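You operate a simulated robot arm through the tools that you are given. There is no shell and no other tool. Be economical: measure what you need, move in short steps, check, and stop when the job is done.

You run a simulated robot arm. Do the job below in one go: nothing can be reset, and whatever is moved stays where it is left.

## Task
Probe the wall of the AIR and OIL caps and sort them into PASS and REWORK.
Fine: under 2.5 mm goes to REWORK; the probe goes back into its cup. Set down upright: orange probe.
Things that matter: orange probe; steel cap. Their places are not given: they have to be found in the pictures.

The check looks at the end state, three seconds after you hand in, the way a careful person would. Anything else that was tipped, shoved, dropped, spilled or broken makes it a failure. Lids that push on must go on centred and level and be pressed home; caps that screw on are set level and turned clockwise until they are tight.

## Robot
A 6-joint arm with a two-finger parallel gripper, fixed in place. Base frame: the origin is at the foot of the arm, x ahead of it, y to its left, z up; the work surface is at about z = 880. Readings come in mm, rad, newtons and seconds.
With the tool pointing down near the work surface it reaches from about 240 to 640 mm from the base axis. Its first joint turns from -1.152 to 1.152 rad. Payload 2.7 kg.
The TCP is the grasp point between the finger pads, 23 mm short of the fingertips. In the tool frame z runs along the fingers and y along their closing line. The gripper opens to 94 mm. The fingers are 38 mm wide and 10 mm thick; the gripper's body (54 by 96 mm) begins 39 mm behind the TCP.
Orientation is that of the tool frame in the base frame, as a unit quaternion [w, x, y, z]. With the fingers straight down and closing along the base's y, the tool's x points along the base's -x, its y along +y and its z along -z.

## Interface
- The arm moves only by the tool move_arm. Its argument "increments" is a list of rows, each an object of numbers (a shift or turn left out is 0, a gripper value left out holds the last): "tx", "ty", "tz": the shift along the tool's x, y, z in mm; "rx", "ry", "rz": the turn, a rotation vector about the tool's x, y, z in rad; "jaw": the gripper command, from -1 (shut) to 1 (fully open), values between in proportion. In form: [{"tx": .., "ty": .., "tz": .., "rx": .., "ry": .., "rz": .., "jaw": ..}, ...]. A call has 1 to 8 rows; each row is the pose to reach, as a shift and turn from the pose commanded when the call began, along the tool's axes at that moment. A row lasts 0.2 s, in which the tool goes at most 50 mm and 0.15 rad; a call with a longer step from one row to the next is refused whole, and so is a gripper value outside its range. Where a pose cannot be reached the arm comes as near as it can. A force on the tool above 70 N (or 10 N above the force at the start of the call, whichever is more), or a blocked arm, ends the call early, and 0.2 s more pass. The fingers move at their own pace (about 45 mm/s each) and stop on an object; they squeeze with about 25 N. The grip force told is the motor's: it shows also when the fingers shut on nothing. Time passes only in rows, and 0.2 s behind the last, so rows that repeat a pose let the fingers close. It gives the time, the measured TCP pose, the force on the tool (base axes), the opening and the grip force at its end, in the units of the frame above (readings bear some noise), with the torque about the TCP (base axes, N m) and any sound that the robot's microphone picked up.
- Cameras (640 x 400 px; columns grow to the right, rows downward): "scene" is fixed at [85.3, -438.4, 1412]; the picture's right is [0.69, -0.72, 0.00], its down [-0.37, -0.35, -0.86] and it looks along [0.62, 0.59, -0.51] (base axes); focal length 358 px, centre (320, 200). "wrist" rides on the gripper at [86, 16, -75] in the tool frame; the picture's right is [-0.18, 0.98, 0.00], its down [-0.58, -0.11, -0.81] and it looks along [-0.79, -0.15, 0.59] (tool axes); focal length 243 px, centre (320, 200).
- camera(camera): a new picture of that camera. It takes no simulated time.
- probe_pixels(camera, pixels): there is no depth. For up to 12 entries [column, row, z] of the newest picture of that camera ("zoom" is the newest enlarged one), the place [x, y] in the base frame at which the ray of that pixel passes the height z, good to about 2 mm. It takes no simulated time.
- zoom(camera, box): a new picture of the part [left, top, right, bottom] of that camera's present view, enlarged. It takes no simulated time.
- sign_off(): hands the job in; it is judged then, once.

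Go step by step. Measure first, check grasps and placings, and put right what went wrong. The budget is 80 turns and 38 pictures, counting those below and the enlarged ones. Unless the task says otherwise, let go and move clear before handing in, and close with one line.

The tools are called after "Call:" as name(argument=value, ...) on one line, values as JSON. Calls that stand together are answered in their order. move_arm: Moves the arm, as the interface text tells. Its arguments: {"type":"object","properties":{"increments":{"type":"array","items":{"type":"object","properties":{"tx":{"type":"number"},"ty":{"type":"number"},"tz":{"type":"number"},"rx":{"type":"number"},"ry":{"type":"number"},"rz":{"type":"number"},"jaw":{"type":"number"}}}}},"required":["increments"]} The other tools are called the same way: camera (camera) takes a picture; probe_pixels (camera, pixels) gives the place at which the rays of pixels pass given heights; zoom (camera, box) takes an enlarged picture of a part of a camera's view; sign_off () hands the job in.

At the start:

```text
time_s: 0.0
eef_pos: [418.3, -72.4, 1236.7]
tcp_rot: [0.001, 0.001, 1.0, 0.001]
ft_force: [1.4, 0.6, 0.0]
wrist_torque: [-0.01, -0.01, 0.0]
gripper_width: 94.1
grasp_force: 0.0
```

scene: 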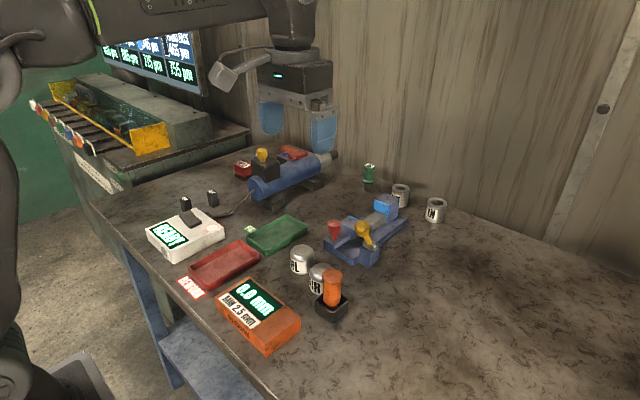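
wrist: 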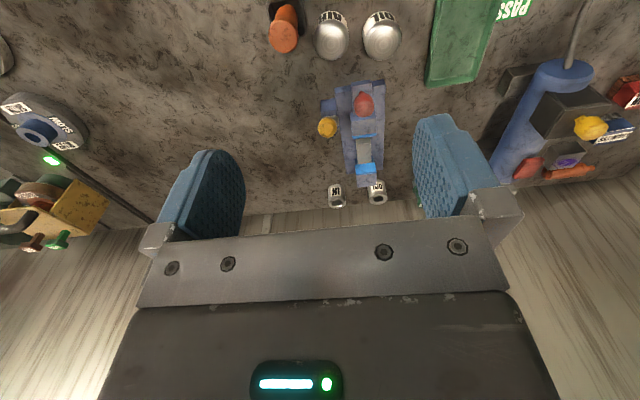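

The scene picture shows the orange probe standing in its black cup near (332,288), two steel caps near (301,260) and (321,277), a gauge reading 0.0 mm at (255,310), a red tray and a green tray. I zoom in to read the labels.

Call:
zoom(camera="scene", box=[140, 200, 380, 360])

Call:
zoom(camera="scene", box=[280, 150, 480, 330])

Call:
zoom(camera="wrist", box=[240, 0, 560, 220])

```text
2.50 times, centred on (260, 280) of scene
```

zoom: 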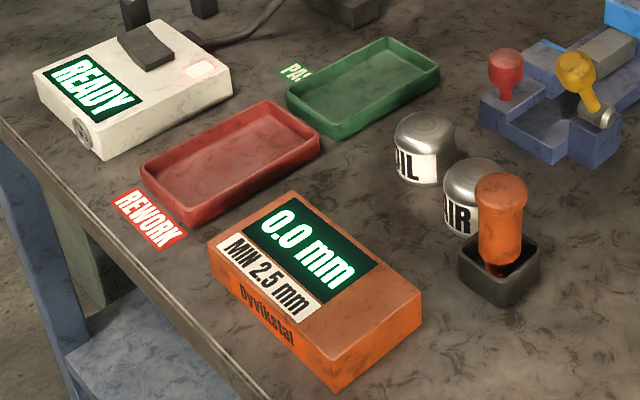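

```text
2.22 times, centred on (380, 240) of scene
```

zoom: 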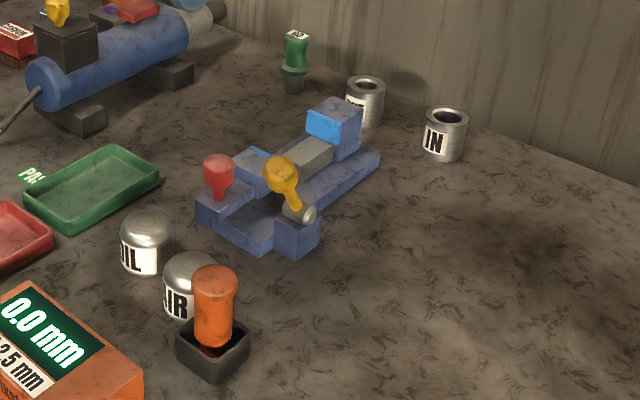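

```text
1.82 times, centred on (400, 110) of wrist
```

zoom: 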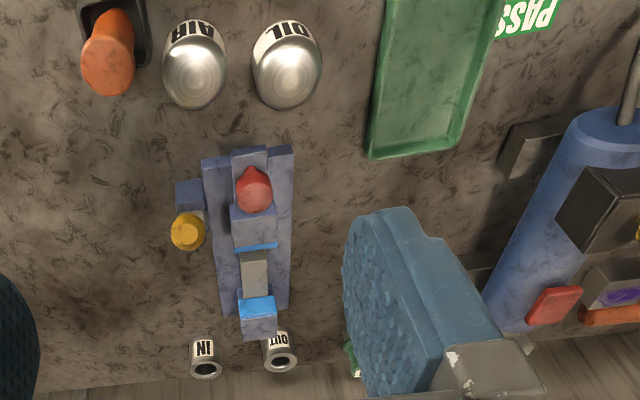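

The AIR cap is beside the probe and OIL is next to the green PASS tray. I now intersect rays from both cameras to get positions and heights.

Call:
probe_pixels(camera="scene", pixels=[[332, 271, 960], [332, 271, 990], [323, 318, 880], [316, 307, 880], [300, 250, 920], [300, 272, 880], [318, 291, 880], [319, 268, 920], [331, 296, 900], [316, 296, 900], [351, 299, 900], [331, 318, 880]])

Call:
probe_pixels(camera="wrist", pixels=[[283, 42, 960], [283, 42, 990], [332, 37, 920], [382, 37, 920], [332, 14, 880], [382, 14, 880], [332, 60, 880], [382, 60, 880], [425, 86, 880], [478, 82, 880], [348, 37, 900], [316, 37, 900]])

Call:
probe_pixels(camera="scene", pixels=[[248, 247, 895], [277, 215, 895], [309, 231, 895], [278, 254, 895], [193, 270, 895], [242, 241, 895], [265, 259, 895], [214, 288, 895], [219, 296, 910], [255, 273, 910], [302, 317, 910], [265, 343, 910]])

```text
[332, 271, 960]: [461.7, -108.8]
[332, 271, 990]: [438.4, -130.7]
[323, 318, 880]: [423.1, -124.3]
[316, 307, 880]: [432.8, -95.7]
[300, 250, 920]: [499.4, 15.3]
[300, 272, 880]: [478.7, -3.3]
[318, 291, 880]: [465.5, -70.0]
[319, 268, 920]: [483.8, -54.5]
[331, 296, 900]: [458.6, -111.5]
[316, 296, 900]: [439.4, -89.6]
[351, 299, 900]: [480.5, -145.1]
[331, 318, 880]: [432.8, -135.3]
```

```text
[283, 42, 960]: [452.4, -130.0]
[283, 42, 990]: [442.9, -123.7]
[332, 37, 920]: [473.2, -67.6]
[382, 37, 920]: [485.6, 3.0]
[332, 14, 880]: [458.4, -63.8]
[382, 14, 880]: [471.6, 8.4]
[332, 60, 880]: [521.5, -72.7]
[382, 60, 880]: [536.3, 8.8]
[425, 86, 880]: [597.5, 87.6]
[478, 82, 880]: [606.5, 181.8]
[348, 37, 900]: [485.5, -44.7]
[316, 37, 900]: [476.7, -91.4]
```

```text
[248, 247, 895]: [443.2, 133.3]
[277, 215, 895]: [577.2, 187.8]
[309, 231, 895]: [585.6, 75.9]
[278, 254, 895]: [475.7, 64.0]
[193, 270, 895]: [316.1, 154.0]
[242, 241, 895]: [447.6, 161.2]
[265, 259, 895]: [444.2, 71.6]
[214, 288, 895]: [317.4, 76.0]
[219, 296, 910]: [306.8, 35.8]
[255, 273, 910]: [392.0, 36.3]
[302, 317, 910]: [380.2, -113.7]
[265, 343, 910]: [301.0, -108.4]
```

Rough fixes: probe about (444,-125) with its top near z 983, AIR near (473,-65), OIL near (483,3). I lower the arm for a closer wrist view.

Call:
move_arm(increments=[{"tx": 15, "ty": 10, "tz": 40}, {"tx": 30, "ty": 20, "tz": 80}, {"tx": 45, "ty": 20, "tz": 120}, {"tx": 60, "ty": 20, "tz": 150}, {"tx": 60, "ty": 20, "tz": 150}])

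Call:
camera(camera="wrist")

```text
time_s: 1.2
eef_pos: [358.3, -52.8, 1088.4]
tcp_rot: [0.001, 0.0, 1.0, 0.0]
ft_force: [0.2, 0.1, -0.7]
wrist_torque: [-0.01, 0.0, 0.03]
gripper_width: 94.0
grasp_force: 0.0
```

```text
32 pictures are left
```

wrist: 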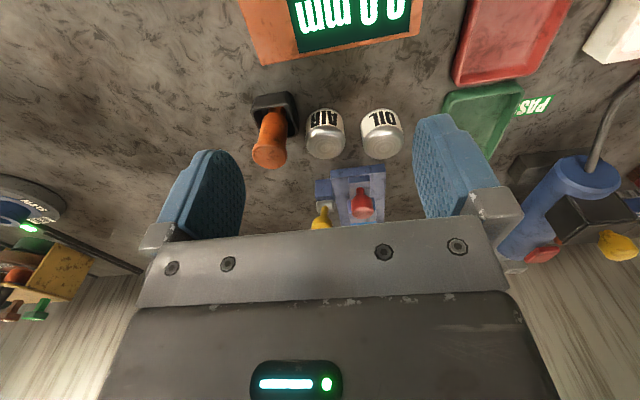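

The closer view shows the cup, caps and trays clearly; I enlarge it for accurate edges.

Call:
zoom(camera="wrist", box=[236, 60, 436, 185])

Call:
zoom(camera="scene", box=[270, 220, 370, 340])

```text
3.20 times, centred on (336, 122) of wrist
```

zoom: 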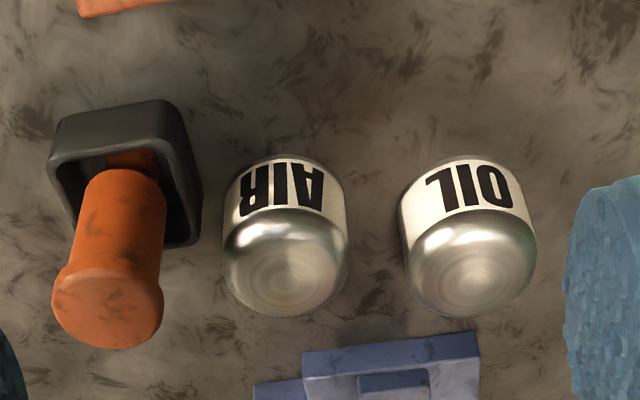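

```text
3.33 times, centred on (320, 280) of scene
```

zoom: 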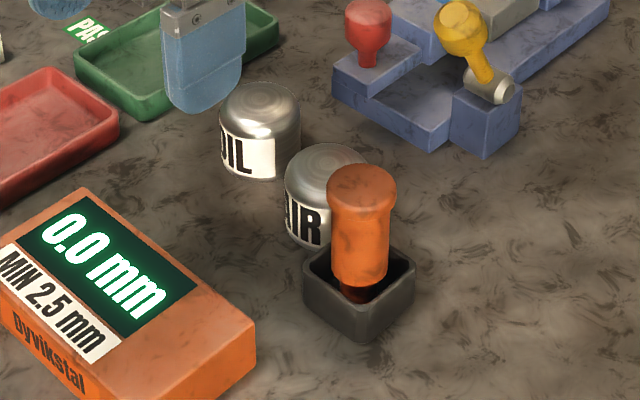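

Machined rings mark the dome apexes: AIR at wrist (326.6,147)/scene (321.5,266.5), OIL at wrist (385.4,146.6)/scene (302.6,250). I triangulate these plus the probe top and cup.

Call:
probe_pixels(camera="wrist", pixels=[[326.6, 146.9, 920], [326.6, 146.9, 940], [385.4, 146.6, 920], [385.4, 146.6, 940], [269.8, 156.3, 970], [269.8, 156.3, 990], [253.5, 107, 905], [287, 92, 905], [299, 135, 880], [272, 107, 900]])

Call:
probe_pixels(camera="scene", pixels=[[321.5, 266.5, 920], [321.5, 266.5, 940], [302.6, 250, 920], [302.6, 250, 940], [332.6, 274.6, 970], [332.6, 274.6, 990], [315, 299, 905], [333, 310.5, 905], [348.5, 297, 905], [333, 323, 880], [316, 307.5, 880], [346.5, 311.5, 880]])

```text
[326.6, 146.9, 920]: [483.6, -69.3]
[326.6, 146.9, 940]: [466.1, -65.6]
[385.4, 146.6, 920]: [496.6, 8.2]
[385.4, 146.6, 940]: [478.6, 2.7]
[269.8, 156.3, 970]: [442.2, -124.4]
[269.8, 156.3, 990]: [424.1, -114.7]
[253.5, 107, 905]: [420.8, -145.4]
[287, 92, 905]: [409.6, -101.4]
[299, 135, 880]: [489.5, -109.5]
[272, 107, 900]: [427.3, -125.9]
```

```text
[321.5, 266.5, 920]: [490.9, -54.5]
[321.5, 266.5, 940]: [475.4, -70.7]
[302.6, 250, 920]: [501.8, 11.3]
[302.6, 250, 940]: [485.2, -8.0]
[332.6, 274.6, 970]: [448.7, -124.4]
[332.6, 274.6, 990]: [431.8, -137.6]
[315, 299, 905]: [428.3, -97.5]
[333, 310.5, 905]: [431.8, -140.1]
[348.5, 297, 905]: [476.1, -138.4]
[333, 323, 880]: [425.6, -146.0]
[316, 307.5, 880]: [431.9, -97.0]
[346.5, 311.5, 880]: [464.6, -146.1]
```

Triangulation puts AIR's apex at about (476,-66,932), OIL's at (494,6,926), the probe at about (446,-124) with top near z 970. I partly close the jaw to clear AIR and move above the probe.

Call:
move_arm(increments=[{"tx": -30, "ty": -24, "jaw": -0.04}, {"tx": -60, "ty": -48, "jaw": -0.04}, {"tx": -88, "ty": -71, "jaw": -0.04}, {"tx": -88, "ty": -71, "tz": 40, "jaw": -0.04}, {"tx": -88, "ty": -71, "tz": 65, "jaw": -0.04}, {"tx": -88, "ty": -71, "tz": 65, "jaw": -0.04}])

Call:
camera(camera="wrist")

Call:
zoom(camera="scene", box=[240, 160, 400, 340])

```text
time_s: 2.6
eef_pos: [445.5, -125.0, 1020.6]
tcp_rot: [0.001, 0.0, 1.0, -0.001]
ft_force: [0.8, -0.2, 0.1]
wrist_torque: [-0.02, 0.02, -0.01]
gripper_width: 45.0
grasp_force: 0.0
```

```text
29 pictures are left
```

wrist: 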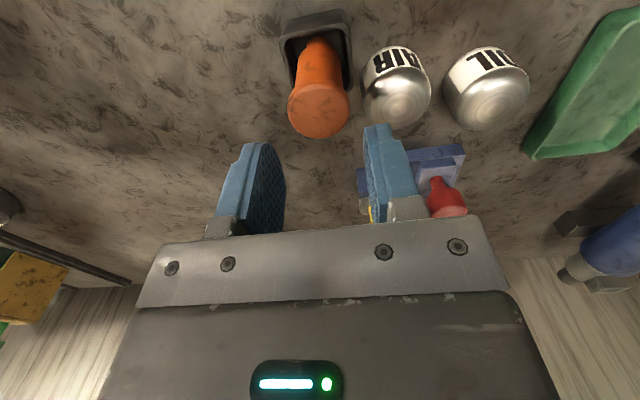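

```text
2.22 times, centred on (320, 250) of scene
```

zoom: 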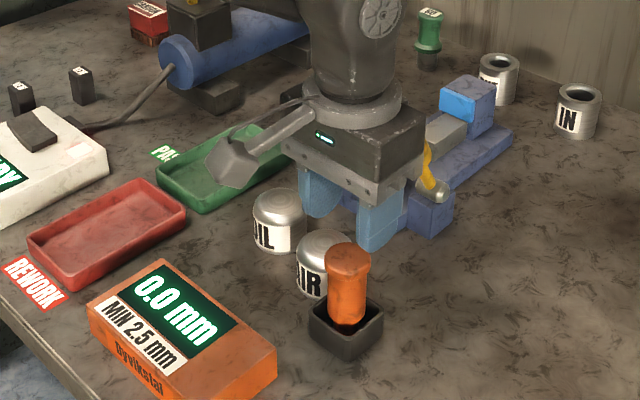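

The probe's top is at wrist (319,106), between the fingers in y, and the apexes are at about (399,107) and (490,107). I refine the positions from this view.

Call:
probe_pixels(camera="wrist", pixels=[[319, 107, 965], [319, 107, 975], [319, 107, 985], [399, 107, 920], [399, 107, 930], [490, 107, 920], [490, 107, 930], [281, 40, 905], [345, 25, 905], [316, 48, 885]])

```text
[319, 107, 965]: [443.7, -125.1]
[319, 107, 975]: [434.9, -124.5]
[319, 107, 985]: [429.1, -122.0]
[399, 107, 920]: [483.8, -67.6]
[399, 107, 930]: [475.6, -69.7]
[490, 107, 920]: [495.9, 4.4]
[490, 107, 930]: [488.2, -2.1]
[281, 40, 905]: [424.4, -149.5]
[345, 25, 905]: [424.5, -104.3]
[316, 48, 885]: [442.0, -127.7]
```

The fingers straddle the probe at y -125, x about 444. I descend to z 952 and close.

Call:
move_arm(increments=[{"tz": 25}, {"tz": 50}, {"tz": 68}, {"tz": 68}])

Call:
move_arm(increments=[{"jaw": -1}, {"jaw": -1}, {"jaw": -1}, {"jaw": -1}])

Call:
zoom(camera="scene", box=[240, 160, 400, 340])

```text
time_s: 3.6
eef_pos: [445.2, -123.0, 953.4]
tcp_rot: [0.001, 0.0, 1.0, 0.0]
ft_force: [0.4, -0.5, 0.0]
wrist_torque: [0.01, 0.02, 0.01]
gripper_width: 44.9
grasp_force: 0.1
```

```text
time_s: 4.6
eef_pos: [444.7, -125.0, 953.1]
tcp_rot: [0.001, 0.0, 1.0, -0.001]
ft_force: [-0.4, 0.6, 0.4]
wrist_torque: [-0.01, 0.0, -0.01]
gripper_width: 36.7
grasp_force: 25.4
```

```text
2.22 times, centred on (320, 250) of scene
```

zoom: 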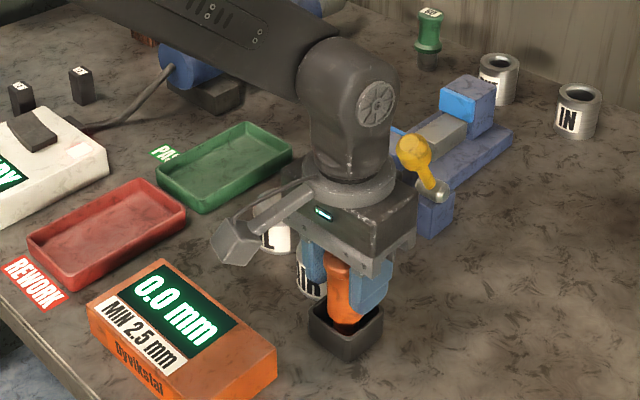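

Grip holds at 36.7 mm with 25 N. I lift 75 mm straight up and look at the tip.

Call:
move_arm(increments=[{"tz": -15}, {"tz": -35}, {"tz": -55}, {"tz": -80}, {"tz": -80}])

Call:
zoom(camera="scene", box=[240, 160, 400, 340])

Call:
camera(camera="wrist")

```text
time_s: 5.8
eef_pos: [446.2, -122.8, 1035.3]
tcp_rot: [0.001, 0.0, 1.0, -0.001]
ft_force: [0.2, -0.1, -1.3]
wrist_torque: [0.01, 0.0, -0.01]
gripper_width: 36.5
grasp_force: 24.9
```

```text
2.22 times, centred on (320, 250) of scene
```

zoom: 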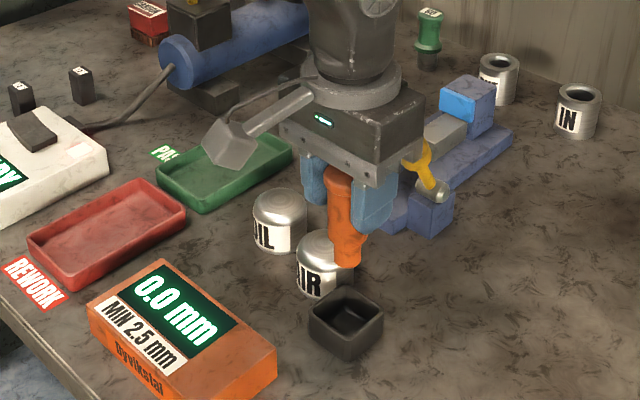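

```text
25 pictures are left
```

wrist: 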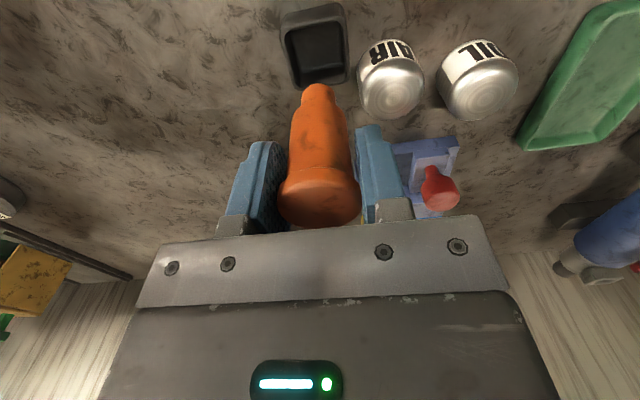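

The probe hangs straight. I locate its tip and re-fix the cap apexes: AIR (391,95) and OIL (487,95) in this wrist view.

Call:
probe_pixels(camera="scene", pixels=[[331.7, 279, 966], [331.7, 279, 960], [322, 267, 930], [303.2, 250.5, 930]])

Call:
probe_pixels(camera="wrist", pixels=[[318, 90, 966], [391, 93, 930], [487, 93, 930], [391, 93, 920], [487, 93, 920], [313, 40, 885]])

Call:
zoom(camera="wrist", box=[260, 0, 580, 200])

```text
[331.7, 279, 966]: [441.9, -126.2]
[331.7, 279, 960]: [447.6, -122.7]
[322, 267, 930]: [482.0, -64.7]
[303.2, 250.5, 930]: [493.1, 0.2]
```

```text
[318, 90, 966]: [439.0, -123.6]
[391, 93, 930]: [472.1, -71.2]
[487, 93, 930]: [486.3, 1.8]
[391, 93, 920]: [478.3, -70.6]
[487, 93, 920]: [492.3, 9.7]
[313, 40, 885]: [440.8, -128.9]
```

```text
2.00 times, centred on (420, 100) of wrist
```

zoom: 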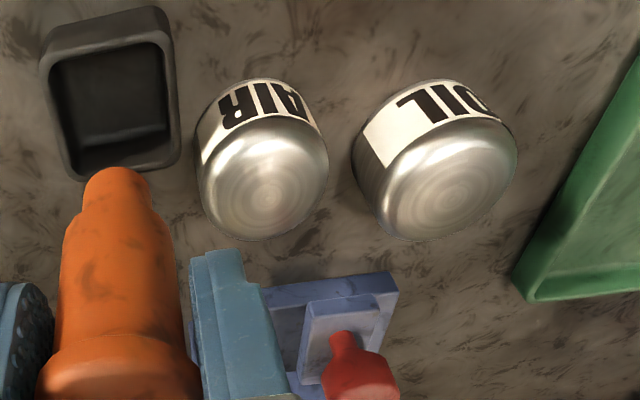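

Apexes sharpened to wrist (395,98) and (487,97), giving AIR ≈ (479,-67) and OIL ≈ (492,2). I move the probe above AIR and lower to about 12 mm above it.

Call:
move_arm(increments=[{"tx": -17, "ty": 28}, {"tx": -34, "ty": 57}, {"tx": -34, "ty": 57}, {"tx": -34, "ty": 57, "tz": 15}, {"tx": -34, "ty": 57, "tz": 22}, {"tx": -34, "ty": 57, "tz": 22}])

Call:
zoom(camera="scene", box=[270, 220, 370, 300])

Call:
zoom(camera="wrist", box=[240, 0, 480, 150])

```text
time_s: 7.2
eef_pos: [480.3, -65.8, 1012.0]
tcp_rot: [0.001, -0.001, 1.0, -0.001]
ft_force: [0.6, 0.0, -1.2]
wrist_torque: [-0.01, -0.01, -0.02]
gripper_width: 36.4
grasp_force: 25.3
```

```text
5.00 times, centred on (320, 260) of scene
```

zoom: 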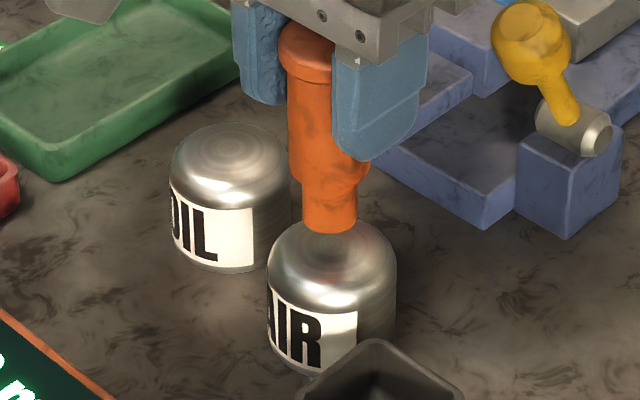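

```text
2.67 times, centred on (360, 75) of wrist
```

zoom: 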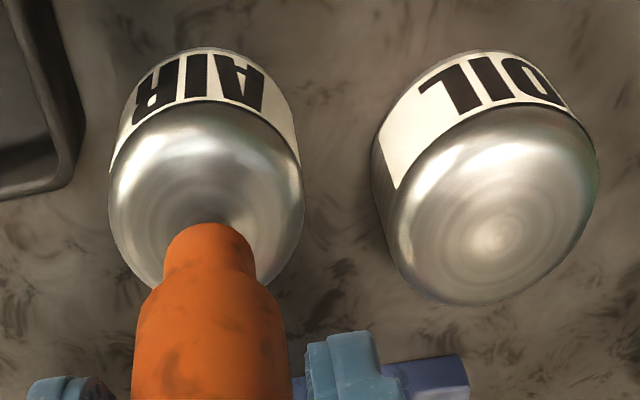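

The tip hangs centred over AIR's dome in both views. I lower 9 mm gently.

Call:
move_arm(increments=[{"tz": 3}, {"tz": 6}, {"tz": 9}, {"tz": 9}])

```text
time_s: 8.2
eef_pos: [480.2, -67.6, 1004.2]
tcp_rot: [0.002, 0.0, 1.0, 0.0]
ft_force: [0.1, 0.1, -0.9]
wrist_torque: [-0.03, 0.0, -0.01]
gripper_width: 36.6
grasp_force: 24.8
```

No contact yet; I continue down in 1 mm steps.

Call:
move_arm(increments=[{"tz": 1}, {"tz": 2}, {"tz": 3}, {"tz": 3}])

```text
time_s: 9.2
eef_pos: [479.0, -66.8, 1000.6]
tcp_rot: [0.002, -0.001, 1.0, -0.001]
ft_force: [-1.1, 0.4, -1.0]
wrist_torque: [0.0, -0.02, -0.02]
gripper_width: 36.4
grasp_force: 25.4
```

Call:
move_arm(increments=[{"tz": 1}, {"tz": 2}, {"tz": 2}])

Call:
zoom(camera="scene", box=[220, 220, 380, 340])

```text
time_s: 10.0
eef_pos: [479.6, -68.2, 999.0]
tcp_rot: [0.001, -0.001, 1.0, -0.001]
ft_force: [0.0, 0.2, -2.3]
wrist_torque: [0.02, -0.01, -0.03]
gripper_width: 36.5
grasp_force: 24.9
```

```text
3.33 times, centred on (300, 280) of scene
```

zoom: 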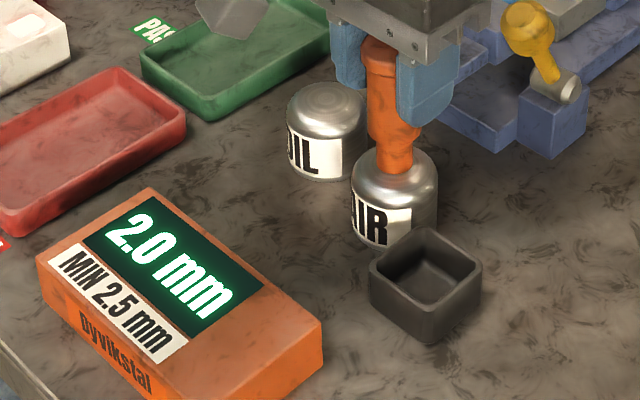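

The gauge shows 2.0 mm at light contact. I press slightly more and hold to confirm it is steady.

Call:
move_arm(increments=[{"tz": 1}, {"tz": 1}, {"tz": 1}, {"tz": 1}])

Call:
zoom(camera="scene", box=[220, 220, 380, 340])

```text
time_s: 11.0
eef_pos: [480.4, -65.7, 997.2]
tcp_rot: [0.001, 0.0, 1.0, 0.0]
ft_force: [-0.9, 0.8, -0.4]
wrist_torque: [0.0, 0.04, 0.0]
gripper_width: 36.9
grasp_force: 24.8
```

```text
3.33 times, centred on (300, 280) of scene
```

zoom: 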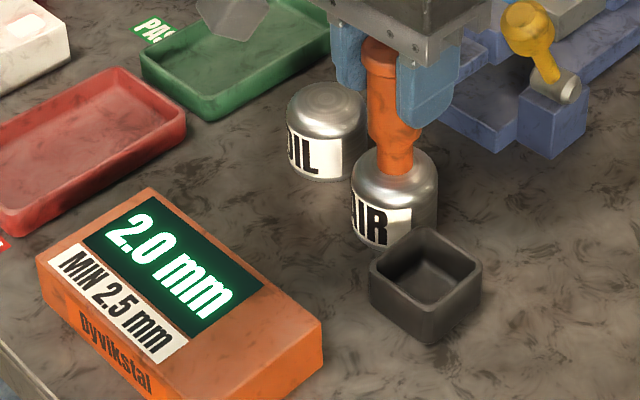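

AIR reads a steady 2.0 mm, so it goes to REWORK. I lift 20 mm and shift over to OIL at (492,2).

Call:
move_arm(increments=[{"tz": -10}, {"tz": -20}, {"tx": -6, "ty": 35, "tz": -20}, {"tx": -12, "ty": 69, "tz": -20}, {"tx": -12, "ty": 69, "tz": -20}, {"tx": -12, "ty": 69, "tz": -12}, {"tx": -12, "ty": 69, "tz": -12}])

Call:
zoom(camera="scene", box=[220, 220, 380, 340])

Call:
zoom(camera="wrist", box=[240, 0, 480, 150])

```text
time_s: 12.6
eef_pos: [490.5, 2.0, 1010.4]
tcp_rot: [0.002, -0.001, 1.0, -0.001]
ft_force: [0.1, 0.0, -1.7]
wrist_torque: [-0.04, 0.01, -0.01]
gripper_width: 36.9
grasp_force: 25.3
```

```text
3.33 times, centred on (300, 280) of scene
```

zoom: 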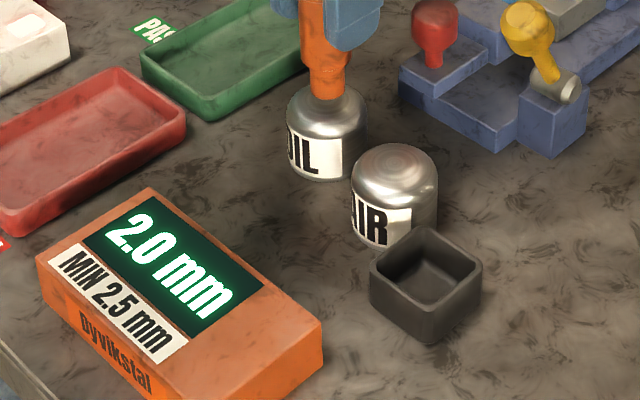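

```text
2.67 times, centred on (360, 75) of wrist
```

zoom: 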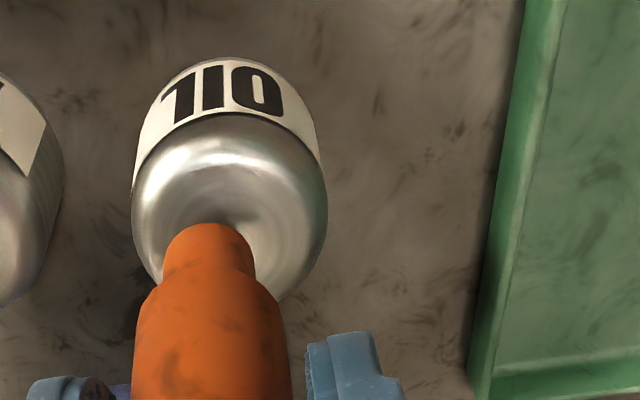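

The tip sits about 3–4 mm to the -y side of OIL's centre (wrist tip 210 vs dome centre 229). I shift 3 mm and lower until contact near z 998.

Call:
move_arm(increments=[{"ty": 3}, {"ty": 3, "tz": 4}, {"ty": 3, "tz": 8}, {"ty": 3, "tz": 10}, {"ty": 3, "tz": 11}, {"ty": 3, "tz": 12}, {"ty": 3, "tz": 12}, {"ty": 3, "tz": 12}])

Call:
zoom(camera="scene", box=[220, 220, 380, 340])

```text
time_s: 14.4
eef_pos: [490.3, 4.8, 998.4]
tcp_rot: [0.001, -0.001, 1.0, -0.001]
ft_force: [-0.2, -0.9, -0.8]
wrist_torque: [-0.03, 0.01, -0.03]
gripper_width: 36.3
grasp_force: 25.1
```

```text
3.33 times, centred on (300, 280) of scene
```

zoom: 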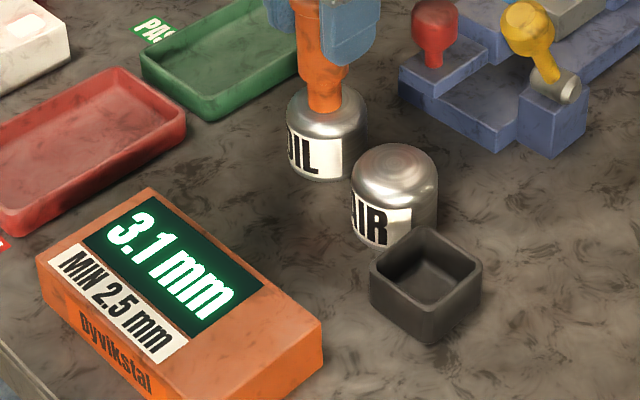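

OIL reads 3.1 mm, so it goes to PASS. I lift and carry the probe back over the cup at (444.7,-125).

Call:
move_arm(increments=[{"tz": -20}, {"tz": -40}, {"tx": 15, "ty": -43, "tz": -40}, {"tx": 30, "ty": -86, "tz": -40}, {"tx": 45.5, "ty": -129, "tz": -40}, {"tx": 45.5, "ty": -129, "tz": -40}, {"tx": 45.5, "ty": -129, "tz": -40}])

Call:
zoom(camera="scene", box=[260, 220, 400, 330])

Call:
zoom(camera="wrist", box=[220, 0, 460, 150])

```text
time_s: 16.0
eef_pos: [443.8, -124.9, 1038.1]
tcp_rot: [0.001, 0.0, 1.0, -0.001]
ft_force: [0.8, -0.6, -1.0]
wrist_torque: [-0.02, 0.01, 0.0]
gripper_width: 36.7
grasp_force: 25.4
```

```text
3.64 times, centred on (330, 275) of scene
```

zoom: 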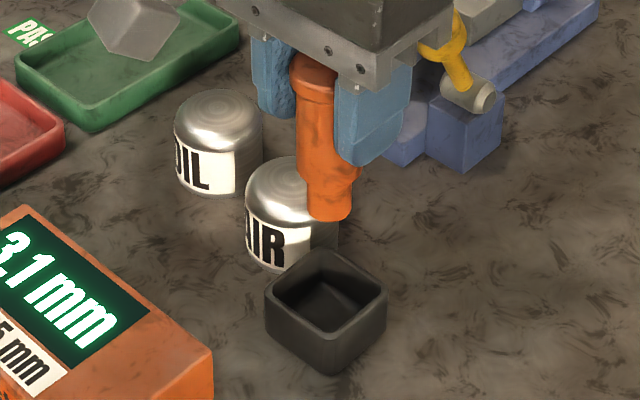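

```text
2.67 times, centred on (340, 75) of wrist
```

zoom: 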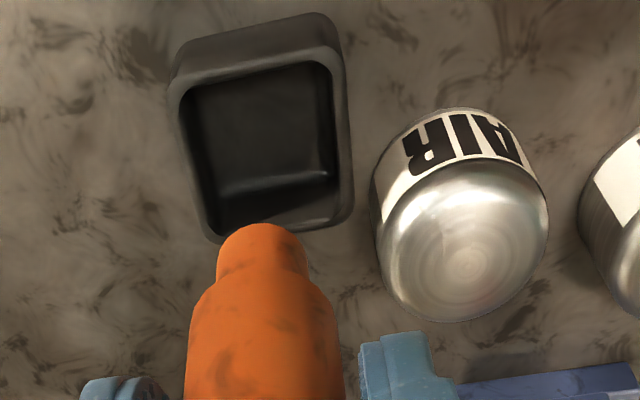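

The tip is over the cup opening, at the same pose where it was drawn out. I lower it back to z ≈ 953.

Call:
move_arm(increments=[{"tz": 20}, {"tz": 40}, {"tz": 58}, {"tz": 70}, {"tz": 78}, {"tz": 81}, {"tz": 81}])

```text
time_s: 17.6
eef_pos: [445.5, -124.3, 956.8]
tcp_rot: [0.001, 0.0, 1.0, 0.0]
ft_force: [0.0, -0.1, -0.5]
wrist_torque: [-0.02, 0.03, 0.02]
gripper_width: 36.7
grasp_force: 25.4
```

Call:
move_arm(increments=[{"tz": 1}, {"tz": 2}, {"tz": 3}, {"tz": 3}])

```text
time_s: 18.6
eef_pos: [447.6, -124.1, 953.8]
tcp_rot: [0.001, 0.0, 1.0, -0.001]
ft_force: [-2.7, -1.1, 8.0]
wrist_torque: [0.02, 0.12, 0.01]
gripper_width: 36.4
grasp_force: 24.8
```

An 8 N upward force shows the probe is seated on the cup floor. I open gently to 46 mm and rise.

Call:
move_arm(increments=[{"jaw": -0.02}, {"jaw": -0.02}, {"jaw": -0.02}, {"tz": -20}, {"tz": -50}, {"tz": -90}, {"tz": -120}, {"tz": -120}])

Call:
camera(camera="scene")

Call:
camera(camera="wrist")

```text
time_s: 20.4
eef_pos: [445.8, -124.6, 1073.3]
tcp_rot: [0.001, 0.001, 1.0, 0.0]
ft_force: [0.1, 0.3, -0.3]
wrist_torque: [-0.01, 0.0, -0.01]
gripper_width: 46.1
grasp_force: 0.0
```

```text
14 pictures are left
```

scene: 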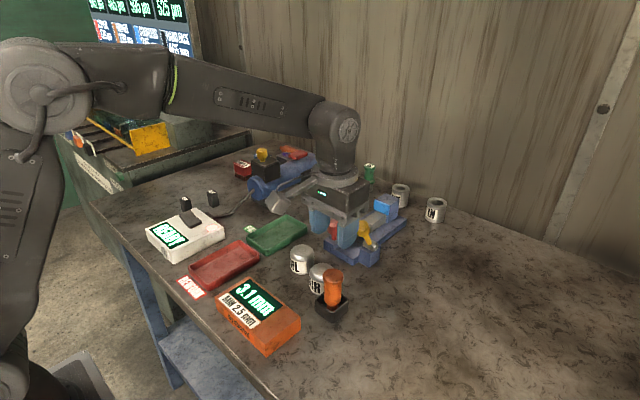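

```text
13 pictures are left
```

wrist: 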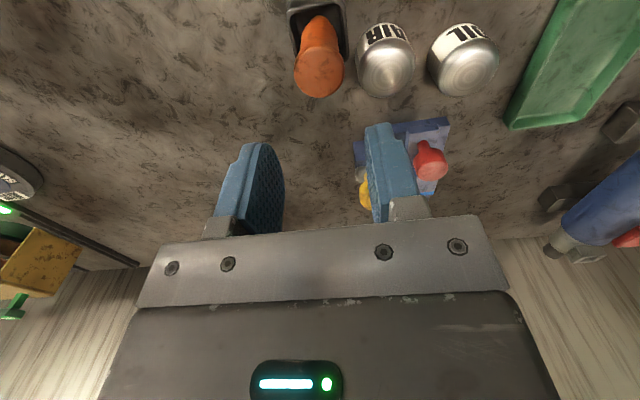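

The probe stands upright in its cup. Now I fix the tray corners in the scene picture: green rim (255,238),(273,252),(315,227),(295,215); red rim (196,266),(213,285),(268,252),(247,240).

Call:
probe_pixels(camera="scene", pixels=[[254.8, 238, 897], [273.2, 252, 897], [315, 227, 897], [295, 215, 897], [196, 266, 897], [213, 285, 897], [268, 252, 897], [247, 240, 897], [273.2, 256, 880], [213, 290.5, 880]])

Call:
probe_pixels(camera="wrist", pixels=[[506, 122, 880], [557, 2, 880], [396, 67, 925], [478, 67, 925], [394, 71, 925], [474, 72, 925]])

```text
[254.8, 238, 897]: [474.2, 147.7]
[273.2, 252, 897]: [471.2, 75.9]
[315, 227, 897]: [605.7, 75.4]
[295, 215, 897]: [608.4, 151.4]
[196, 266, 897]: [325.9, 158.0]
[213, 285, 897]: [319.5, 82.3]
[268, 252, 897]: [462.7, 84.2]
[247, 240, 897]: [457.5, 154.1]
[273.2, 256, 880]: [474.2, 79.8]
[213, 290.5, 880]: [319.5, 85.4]
```

```text
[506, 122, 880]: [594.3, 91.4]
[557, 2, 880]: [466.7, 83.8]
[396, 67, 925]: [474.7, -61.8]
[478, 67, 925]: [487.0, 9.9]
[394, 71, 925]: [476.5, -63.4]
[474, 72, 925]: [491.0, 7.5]
```

Green tray spans x 472–606, y 76–150 (centre 539,113); red spans x 321–460, y 83–156 (centre 390,119). Gaps in y beside the caps are tight, so I rotate the gripper 90° (camera to the +y side) to close along x, moving over OIL.

Call:
move_arm(increments=[{"tx": -6, "ty": 16, "rz": 0.15, "jaw": 0.5}, {"tx": -12, "ty": 32, "rz": 0.3}, {"tx": -18, "ty": 48, "rz": 0.45}, {"tx": -24, "ty": 64, "rz": 0.6}, {"tx": -30, "ty": 80, "rz": 0.75}, {"tx": -36, "ty": 96, "rz": 0.9}, {"tx": -42, "ty": 112, "rz": 1.05}, {"tx": -45, "ty": 129, "rz": 1.2}])

Call:
move_arm(increments=[{"rz": 0.14}, {"rz": 0.28}, {"rz": 0.371}, {"rz": 0.371}])

Call:
camera(camera="wrist")

```text
time_s: 22.2
eef_pos: [491.2, 4.7, 1072.4]
tcp_rot: [0.001, 0.566, 0.825, 0.0]
ft_force: [-0.4, 0.2, -0.6]
wrist_torque: [0.0, -0.04, 0.0]
gripper_width: 70.5
grasp_force: 0.0
```

```text
time_s: 23.2
eef_pos: [490.8, 5.0, 1072.9]
tcp_rot: [0.001, 0.708, 0.706, 0.0]
ft_force: [1.0, 0.4, 0.3]
wrist_torque: [-0.01, 0.01, 0.0]
gripper_width: 70.8
grasp_force: 0.0
```

```text
12 pictures are left
```

wrist: 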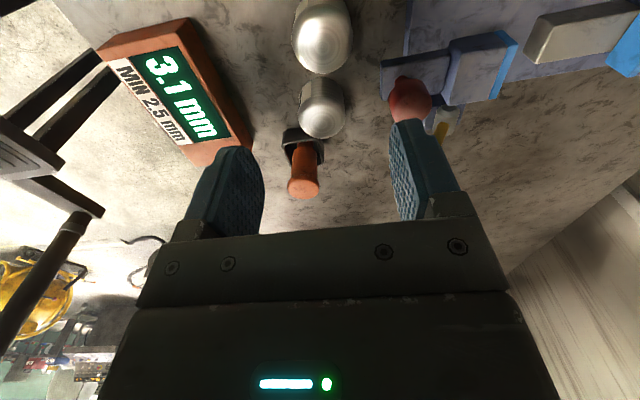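

The picture's right is now base +x. I measure the vise edge nearest OIL ((405,55),(380,95)) and the OIL apex at (322,48).

Call:
probe_pixels(camera="wrist", pixels=[[404, 50, 880], [380, 65, 905], [382, 98, 880], [322, 48, 928], [294, 45, 905], [352, 40, 905], [321, 115, 928], [418, 125, 960]])

```text
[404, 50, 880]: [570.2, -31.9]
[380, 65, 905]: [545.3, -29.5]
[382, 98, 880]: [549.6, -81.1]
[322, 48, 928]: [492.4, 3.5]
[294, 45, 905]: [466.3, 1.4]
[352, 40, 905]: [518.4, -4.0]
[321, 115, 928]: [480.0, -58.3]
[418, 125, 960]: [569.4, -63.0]
```

OIL spans x 466–518, centre (492,4); the vise starts at x ≈ 545, so jaw 66 mm clears it. I descend to z 910.

Call:
move_arm(increments=[{"tx": -1, "ty": 1.2, "jaw": 0.42}, {"tx": -1, "ty": 1.2, "tz": 40}, {"tx": -1, "ty": 1.2, "tz": 80}, {"tx": -1, "ty": 1.2, "tz": 110}, {"tx": -1, "ty": 1.2, "tz": 130}, {"tx": -1, "ty": 1.2, "tz": 130}])

Call:
zoom(camera="wrist", box=[200, 0, 520, 200])

```text
time_s: 24.6
eef_pos: [493.3, 5.1, 942.1]
tcp_rot: [0.001, 0.707, 0.707, 0.0]
ft_force: [-0.5, -0.5, 0.2]
wrist_torque: [-0.01, 0.02, 0.01]
gripper_width: 66.5
grasp_force: 0.1
```

```text
2.00 times, centred on (360, 100) of wrist
```

zoom: 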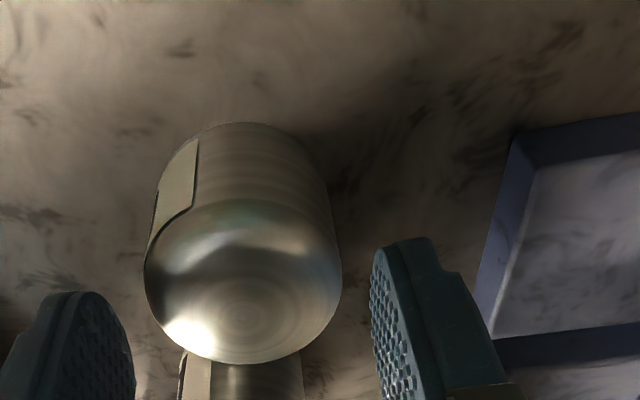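

The cap lies between the fingers and clear of the vise. I descend to z 910 and close.

Call:
move_arm(increments=[{"tz": 12}, {"tz": 24}, {"tz": 32}, {"tz": 32}, {"tz": 32, "jaw": -1}, {"tz": 32, "jaw": -1}, {"tz": 32, "jaw": -1}, {"tz": 32, "jaw": -1}])

```text
time_s: 26.4
eef_pos: [491.8, 3.5, 912.5]
tcp_rot: [0.001, 0.707, 0.707, 0.001]
ft_force: [0.1, 0.0, -0.2]
wrist_torque: [-0.03, -0.02, 0.03]
gripper_width: 51.0
grasp_force: 25.2
```

OIL is gripped at 51 mm. Before moving I check where the blue machine lies relative to the camera arm's future position.

Call:
move_arm(increments=[{"tz": -20}, {"tz": -50}, {"tz": -90}, {"tz": -120}, {"tz": -120}])

Call:
camera(camera="scene")

Call:
probe_pixels(camera="scene", pixels=[[255, 200, 900], [252, 180, 950], [272, 214, 880], [318, 175, 950], [262, 153, 1000]])

```text
time_s: 27.6
eef_pos: [493.8, 2.4, 1030.1]
tcp_rot: [0.002, 0.707, 0.708, 0.0]
ft_force: [0.0, 0.2, -1.7]
wrist_torque: [0.01, -0.01, -0.01]
gripper_width: 51.1
grasp_force: 24.6
```

```text
10 pictures are left
```

scene: 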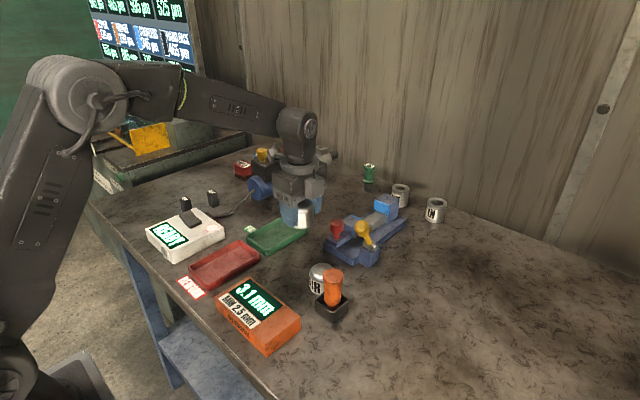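

```text
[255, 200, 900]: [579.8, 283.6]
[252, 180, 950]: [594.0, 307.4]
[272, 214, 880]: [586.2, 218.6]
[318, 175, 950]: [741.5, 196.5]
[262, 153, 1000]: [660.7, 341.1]
```

The machine is at x > 580, clear of the camera at about (541,199). I carry OIL above (525,114) and check.

Call:
move_arm(increments=[{"tx": 37, "ty": 11}, {"tx": 74, "ty": 22}, {"tx": 111, "ty": 32}, {"tx": 111, "ty": 32, "tz": 40}, {"tx": 111, "ty": 32, "tz": 70}, {"tx": 111, "ty": 32, "tz": 70}])

Call:
zoom(camera="scene", box=[220, 170, 360, 270])

Call:
camera(camera="wrist")

```text
time_s: 29.0
eef_pos: [525.3, 116.3, 959.5]
tcp_rot: [0.0, 0.707, 0.707, 0.0]
ft_force: [-0.4, 0.3, -1.9]
wrist_torque: [-0.02, -0.01, 0.01]
gripper_width: 51.4
grasp_force: 24.6
```

```text
4.00 times, centred on (290, 220) of scene
```

zoom: 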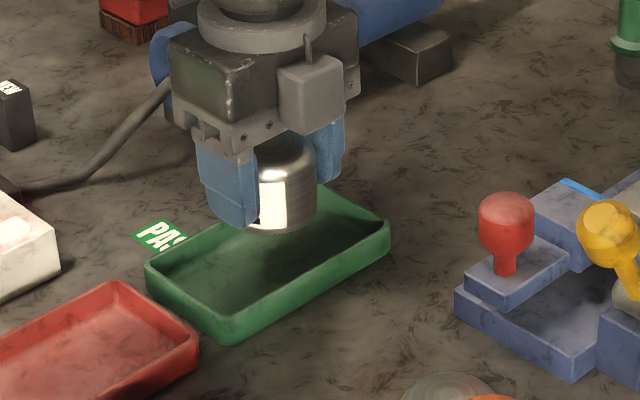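

```text
8 pictures are left
```

wrist: 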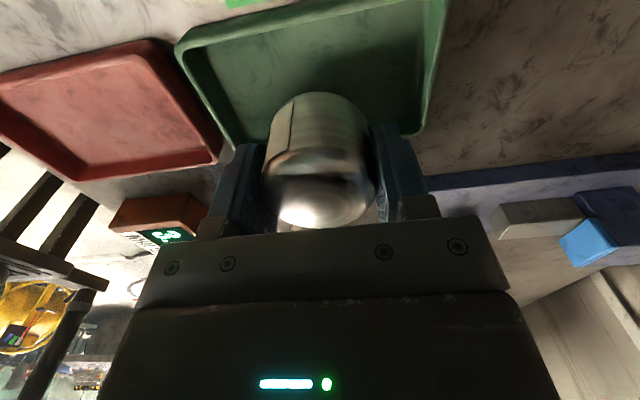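

I measure the tray's rim in this wrist view to confirm the y centre.

Call:
probe_pixels(camera="wrist", pixels=[[180, 42, 897], [440, 2, 897], [415, 134, 897], [240, 146, 897], [155, 42, 897], [222, 153, 897], [80, 180, 897], [2, 75, 897]])

Call:
probe_pixels(camera="zoom", pixels=[[148, 265, 897], [232, 328, 897], [388, 228, 897], [283, 235, 925]])

```text
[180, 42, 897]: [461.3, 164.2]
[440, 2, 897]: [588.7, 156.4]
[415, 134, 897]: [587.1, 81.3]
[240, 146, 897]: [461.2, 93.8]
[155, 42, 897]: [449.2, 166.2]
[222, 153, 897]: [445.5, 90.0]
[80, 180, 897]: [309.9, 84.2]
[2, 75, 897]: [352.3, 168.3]
```

```text
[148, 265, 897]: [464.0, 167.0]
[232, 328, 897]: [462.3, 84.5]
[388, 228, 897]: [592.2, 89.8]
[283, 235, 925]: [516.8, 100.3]
```

Better values: green tray x 462–591, y 85–164, centre (526,123). I shift 7 mm in y and lower to near the floor.

Call:
move_arm(increments=[{"tx": 7}, {"tx": 7, "tz": 15}, {"tx": 7, "tz": 30}, {"tx": 7, "tz": 40}, {"tx": 7, "tz": 40}])

Call:
move_arm(increments=[{"tz": 1}, {"tz": 2}, {"tz": 3}, {"tz": 3}])

```text
time_s: 30.2
eef_pos: [524.3, 122.6, 921.6]
tcp_rot: [0.001, 0.707, 0.707, 0.0]
ft_force: [0.5, -0.5, -0.6]
wrist_torque: [-0.02, -0.04, -0.02]
gripper_width: 51.1
grasp_force: 24.8
```

```text
time_s: 31.2
eef_pos: [523.9, 123.0, 917.4]
tcp_rot: [0.001, 0.706, 0.708, 0.0]
ft_force: [-0.8, -0.2, -1.9]
wrist_torque: [-0.02, -0.02, 0.01]
gripper_width: 51.2
grasp_force: 24.9
```

Call:
move_arm(increments=[{"tz": 0.7}, {"tz": 1.4}, {"tz": 2}, {"tz": 2}])

```text
time_s: 32.2
eef_pos: [523.6, 122.4, 916.1]
tcp_rot: [0.001, 0.707, 0.707, 0.0]
ft_force: [-0.4, -0.6, -1.3]
wrist_torque: [0.0, 0.02, -0.02]
gripper_width: 51.1
grasp_force: 24.8
```

Call:
move_arm(increments=[{"tz": 0.7}, {"tz": 1.4}, {"tz": 2}, {"tz": 2}])

```text
time_s: 33.2
eef_pos: [525.5, 121.7, 915.5]
tcp_rot: [0.001, 0.707, 0.707, 0.001]
ft_force: [-2.9, 1.4, 7.7]
wrist_torque: [0.02, 0.32, -0.02]
gripper_width: 50.9
grasp_force: 25.4
```

Contact with the tray floor (7.7 N up). I open to 66 mm and rise.

Call:
move_arm(increments=[{"jaw": 0.4}, {"jaw": 0.4}, {"jaw": 0.4}, {"tz": -30}, {"tz": -70}, {"tz": -110}, {"tz": -110}])

Call:
zoom(camera="scene", box=[180, 200, 360, 320])

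```text
time_s: 34.8
eef_pos: [524.0, 119.6, 1024.8]
tcp_rot: [0.002, 0.707, 0.707, -0.001]
ft_force: [0.0, 0.4, 0.0]
wrist_torque: [0.01, 0.0, 0.0]
gripper_width: 65.9
grasp_force: 0.1
```

```text
3.33 times, centred on (270, 260) of scene
```

zoom: 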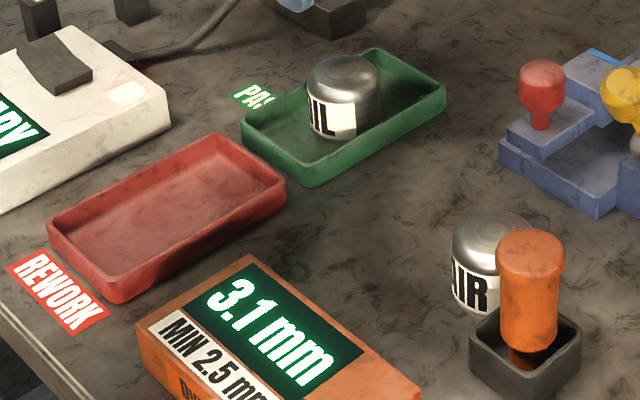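

OIL sits flat inside the PASS tray, and the probe is fine. I measure the red tray's rim and move above AIR at (479,-67).

Call:
probe_pixels(camera="zoom", pixels=[[50, 222, 897], [115, 290, 897], [287, 183, 897], [218, 137, 897], [495, 230, 928]])

Call:
move_arm(increments=[{"tx": -45, "ty": -11}, {"tx": -90, "ty": -22}, {"tx": -135, "ty": -33}, {"tx": -188, "ty": -45, "tz": 0}, {"tx": -188, "ty": -45}])

```text
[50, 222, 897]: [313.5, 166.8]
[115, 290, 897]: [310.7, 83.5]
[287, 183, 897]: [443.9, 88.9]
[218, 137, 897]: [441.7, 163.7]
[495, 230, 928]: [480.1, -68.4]
```

```text
refused: row 4 steps farther than a row can; nothing moved
```

The last step was too long; I resend it with shorter steps. Red tray: x 312–443, y 85–165, centre (378,125).

Call:
move_arm(increments=[{"tx": -40, "ty": -10}, {"tx": -80, "ty": -20}, {"tx": -120, "ty": -30}, {"tx": -160, "ty": -40}, {"tx": -188, "ty": -45}, {"tx": -188, "ty": -45}, {"tx": -188, "ty": -45, "tz": 40}, {"tx": -188, "ty": -45, "tz": 40}])

Call:
camera(camera="wrist")

```text
time_s: 36.6
eef_pos: [479.9, -67.1, 984.1]
tcp_rot: [0.002, 0.707, 0.707, 0.0]
ft_force: [-0.5, -1.0, -0.3]
wrist_torque: [0.01, -0.04, -0.03]
gripper_width: 65.6
grasp_force: 0.0
```

```text
6 pictures are left
```

wrist: 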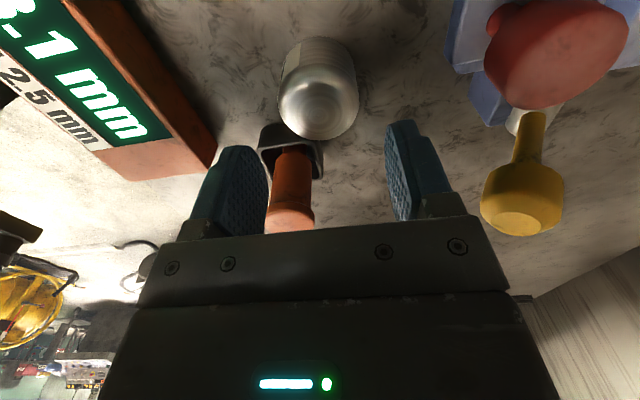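

AIR is between the fingers; I verify its centre from the apex pixel (318,104).

Call:
probe_pixels(camera="wrist", pixels=[[318, 104, 928], [278, 90, 905], [358, 85, 905], [480, 120, 900]])

```text
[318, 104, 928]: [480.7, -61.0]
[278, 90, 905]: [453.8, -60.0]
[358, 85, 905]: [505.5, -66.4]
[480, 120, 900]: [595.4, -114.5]
```

AIR's centre is about (480,-65), matching. I descend to z 911 and close.

Call:
move_arm(increments=[{"tx": 1, "tz": 25}, {"tx": 1, "tz": 50}, {"tx": 1, "tz": 65}, {"tx": 1, "tz": 73}, {"tx": 1, "tz": 73, "jaw": -1}, {"tx": 1, "tz": 73, "jaw": -1}, {"tx": 1, "tz": 73, "jaw": -1}, {"tx": 1, "tz": 73, "jaw": -1}])

```text
time_s: 38.4
eef_pos: [479.8, -63.7, 911.0]
tcp_rot: [0.001, 0.707, 0.707, 0.001]
ft_force: [-0.4, -1.0, 0.6]
wrist_torque: [0.02, -0.01, -0.02]
gripper_width: 50.9
grasp_force: 25.0
```

AIR is gripped at 50.9 mm. I lift, and check where the white READY box lies relative to the camera.

Call:
move_arm(increments=[{"tz": -25}, {"tz": -60}, {"tz": -90}, {"tz": -90}])

Call:
probe_pixels(camera="scene", pixels=[[225, 228, 915], [177, 252, 915], [190, 213, 935], [204, 222, 935], [190, 263, 880], [225, 240, 880]])

```text
time_s: 39.4
eef_pos: [479.6, -65.4, 1002.0]
tcp_rot: [0.001, 0.708, 0.707, 0.001]
ft_force: [-0.4, 0.0, -2.0]
wrist_torque: [-0.03, 0.02, -0.01]
gripper_width: 51.1
grasp_force: 24.8
```

```text
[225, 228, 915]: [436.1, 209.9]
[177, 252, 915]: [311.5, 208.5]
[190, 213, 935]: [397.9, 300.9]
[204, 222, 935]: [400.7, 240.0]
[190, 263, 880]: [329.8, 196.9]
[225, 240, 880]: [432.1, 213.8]
```

The box tops out near z 935 and the camera will pass at about 990, so it is clear. I carry AIR above the red tray centre (378,124).

Call:
move_arm(increments=[{"tx": 38, "ty": -20}, {"tx": 76, "ty": -40}, {"tx": 114, "ty": -60}, {"tx": 152, "ty": -80}, {"tx": 189, "ty": -102}, {"tx": 189, "ty": -102}, {"tx": 189, "ty": -102, "tz": 35}, {"tx": 189, "ty": -102, "tz": 35}])

Call:
zoom(camera="scene", box=[150, 190, 330, 310])

```text
time_s: 41.2
eef_pos: [380.7, 123.8, 965.9]
tcp_rot: [0.001, 0.707, 0.708, 0.001]
ft_force: [-0.4, 0.2, -0.9]
wrist_torque: [0.02, -0.01, 0.0]
gripper_width: 50.8
grasp_force: 25.1
```

```text
3.33 times, centred on (240, 250) of scene
```

zoom: 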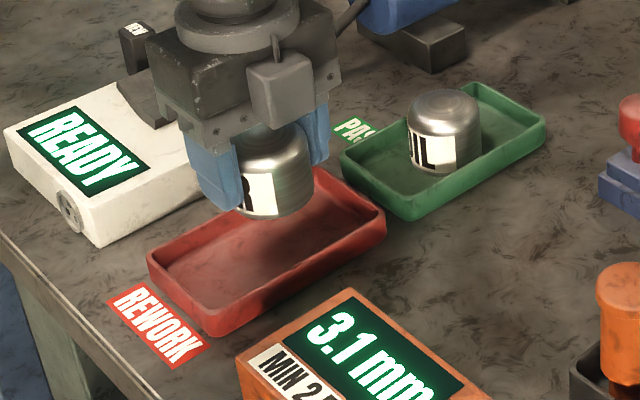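

AIR hangs over the middle of the red tray. I lower it to just above the floor.

Call:
move_arm(increments=[{"tz": 15}, {"tz": 30}, {"tz": 42}, {"tz": 47}, {"tz": 47}])

Call:
move_arm(increments=[{"tz": 0.7}, {"tz": 1.4}, {"tz": 2}, {"tz": 2}])

Call:
move_arm(increments=[{"tz": 0.7}, {"tz": 1.4}, {"tz": 2}, {"tz": 2}])

```text
time_s: 42.4
eef_pos: [377.2, 124.7, 918.5]
tcp_rot: [0.001, 0.707, 0.707, 0.0]
ft_force: [-0.3, 0.0, -2.1]
wrist_torque: [-0.01, -0.01, 0.0]
gripper_width: 51.1
grasp_force: 24.8
```

```text
time_s: 43.4
eef_pos: [377.6, 123.8, 916.2]
tcp_rot: [0.002, 0.707, 0.707, 0.0]
ft_force: [-0.2, -1.1, -2.4]
wrist_torque: [0.01, 0.02, 0.0]
gripper_width: 51.2
grasp_force: 24.8
```

```text
time_s: 44.4
eef_pos: [378.7, 122.9, 913.9]
tcp_rot: [0.001, 0.707, 0.707, 0.002]
ft_force: [0.5, -5.1, 12.3]
wrist_torque: [-0.2, 0.33, 0.13]
gripper_width: 51.0
grasp_force: 25.3
```

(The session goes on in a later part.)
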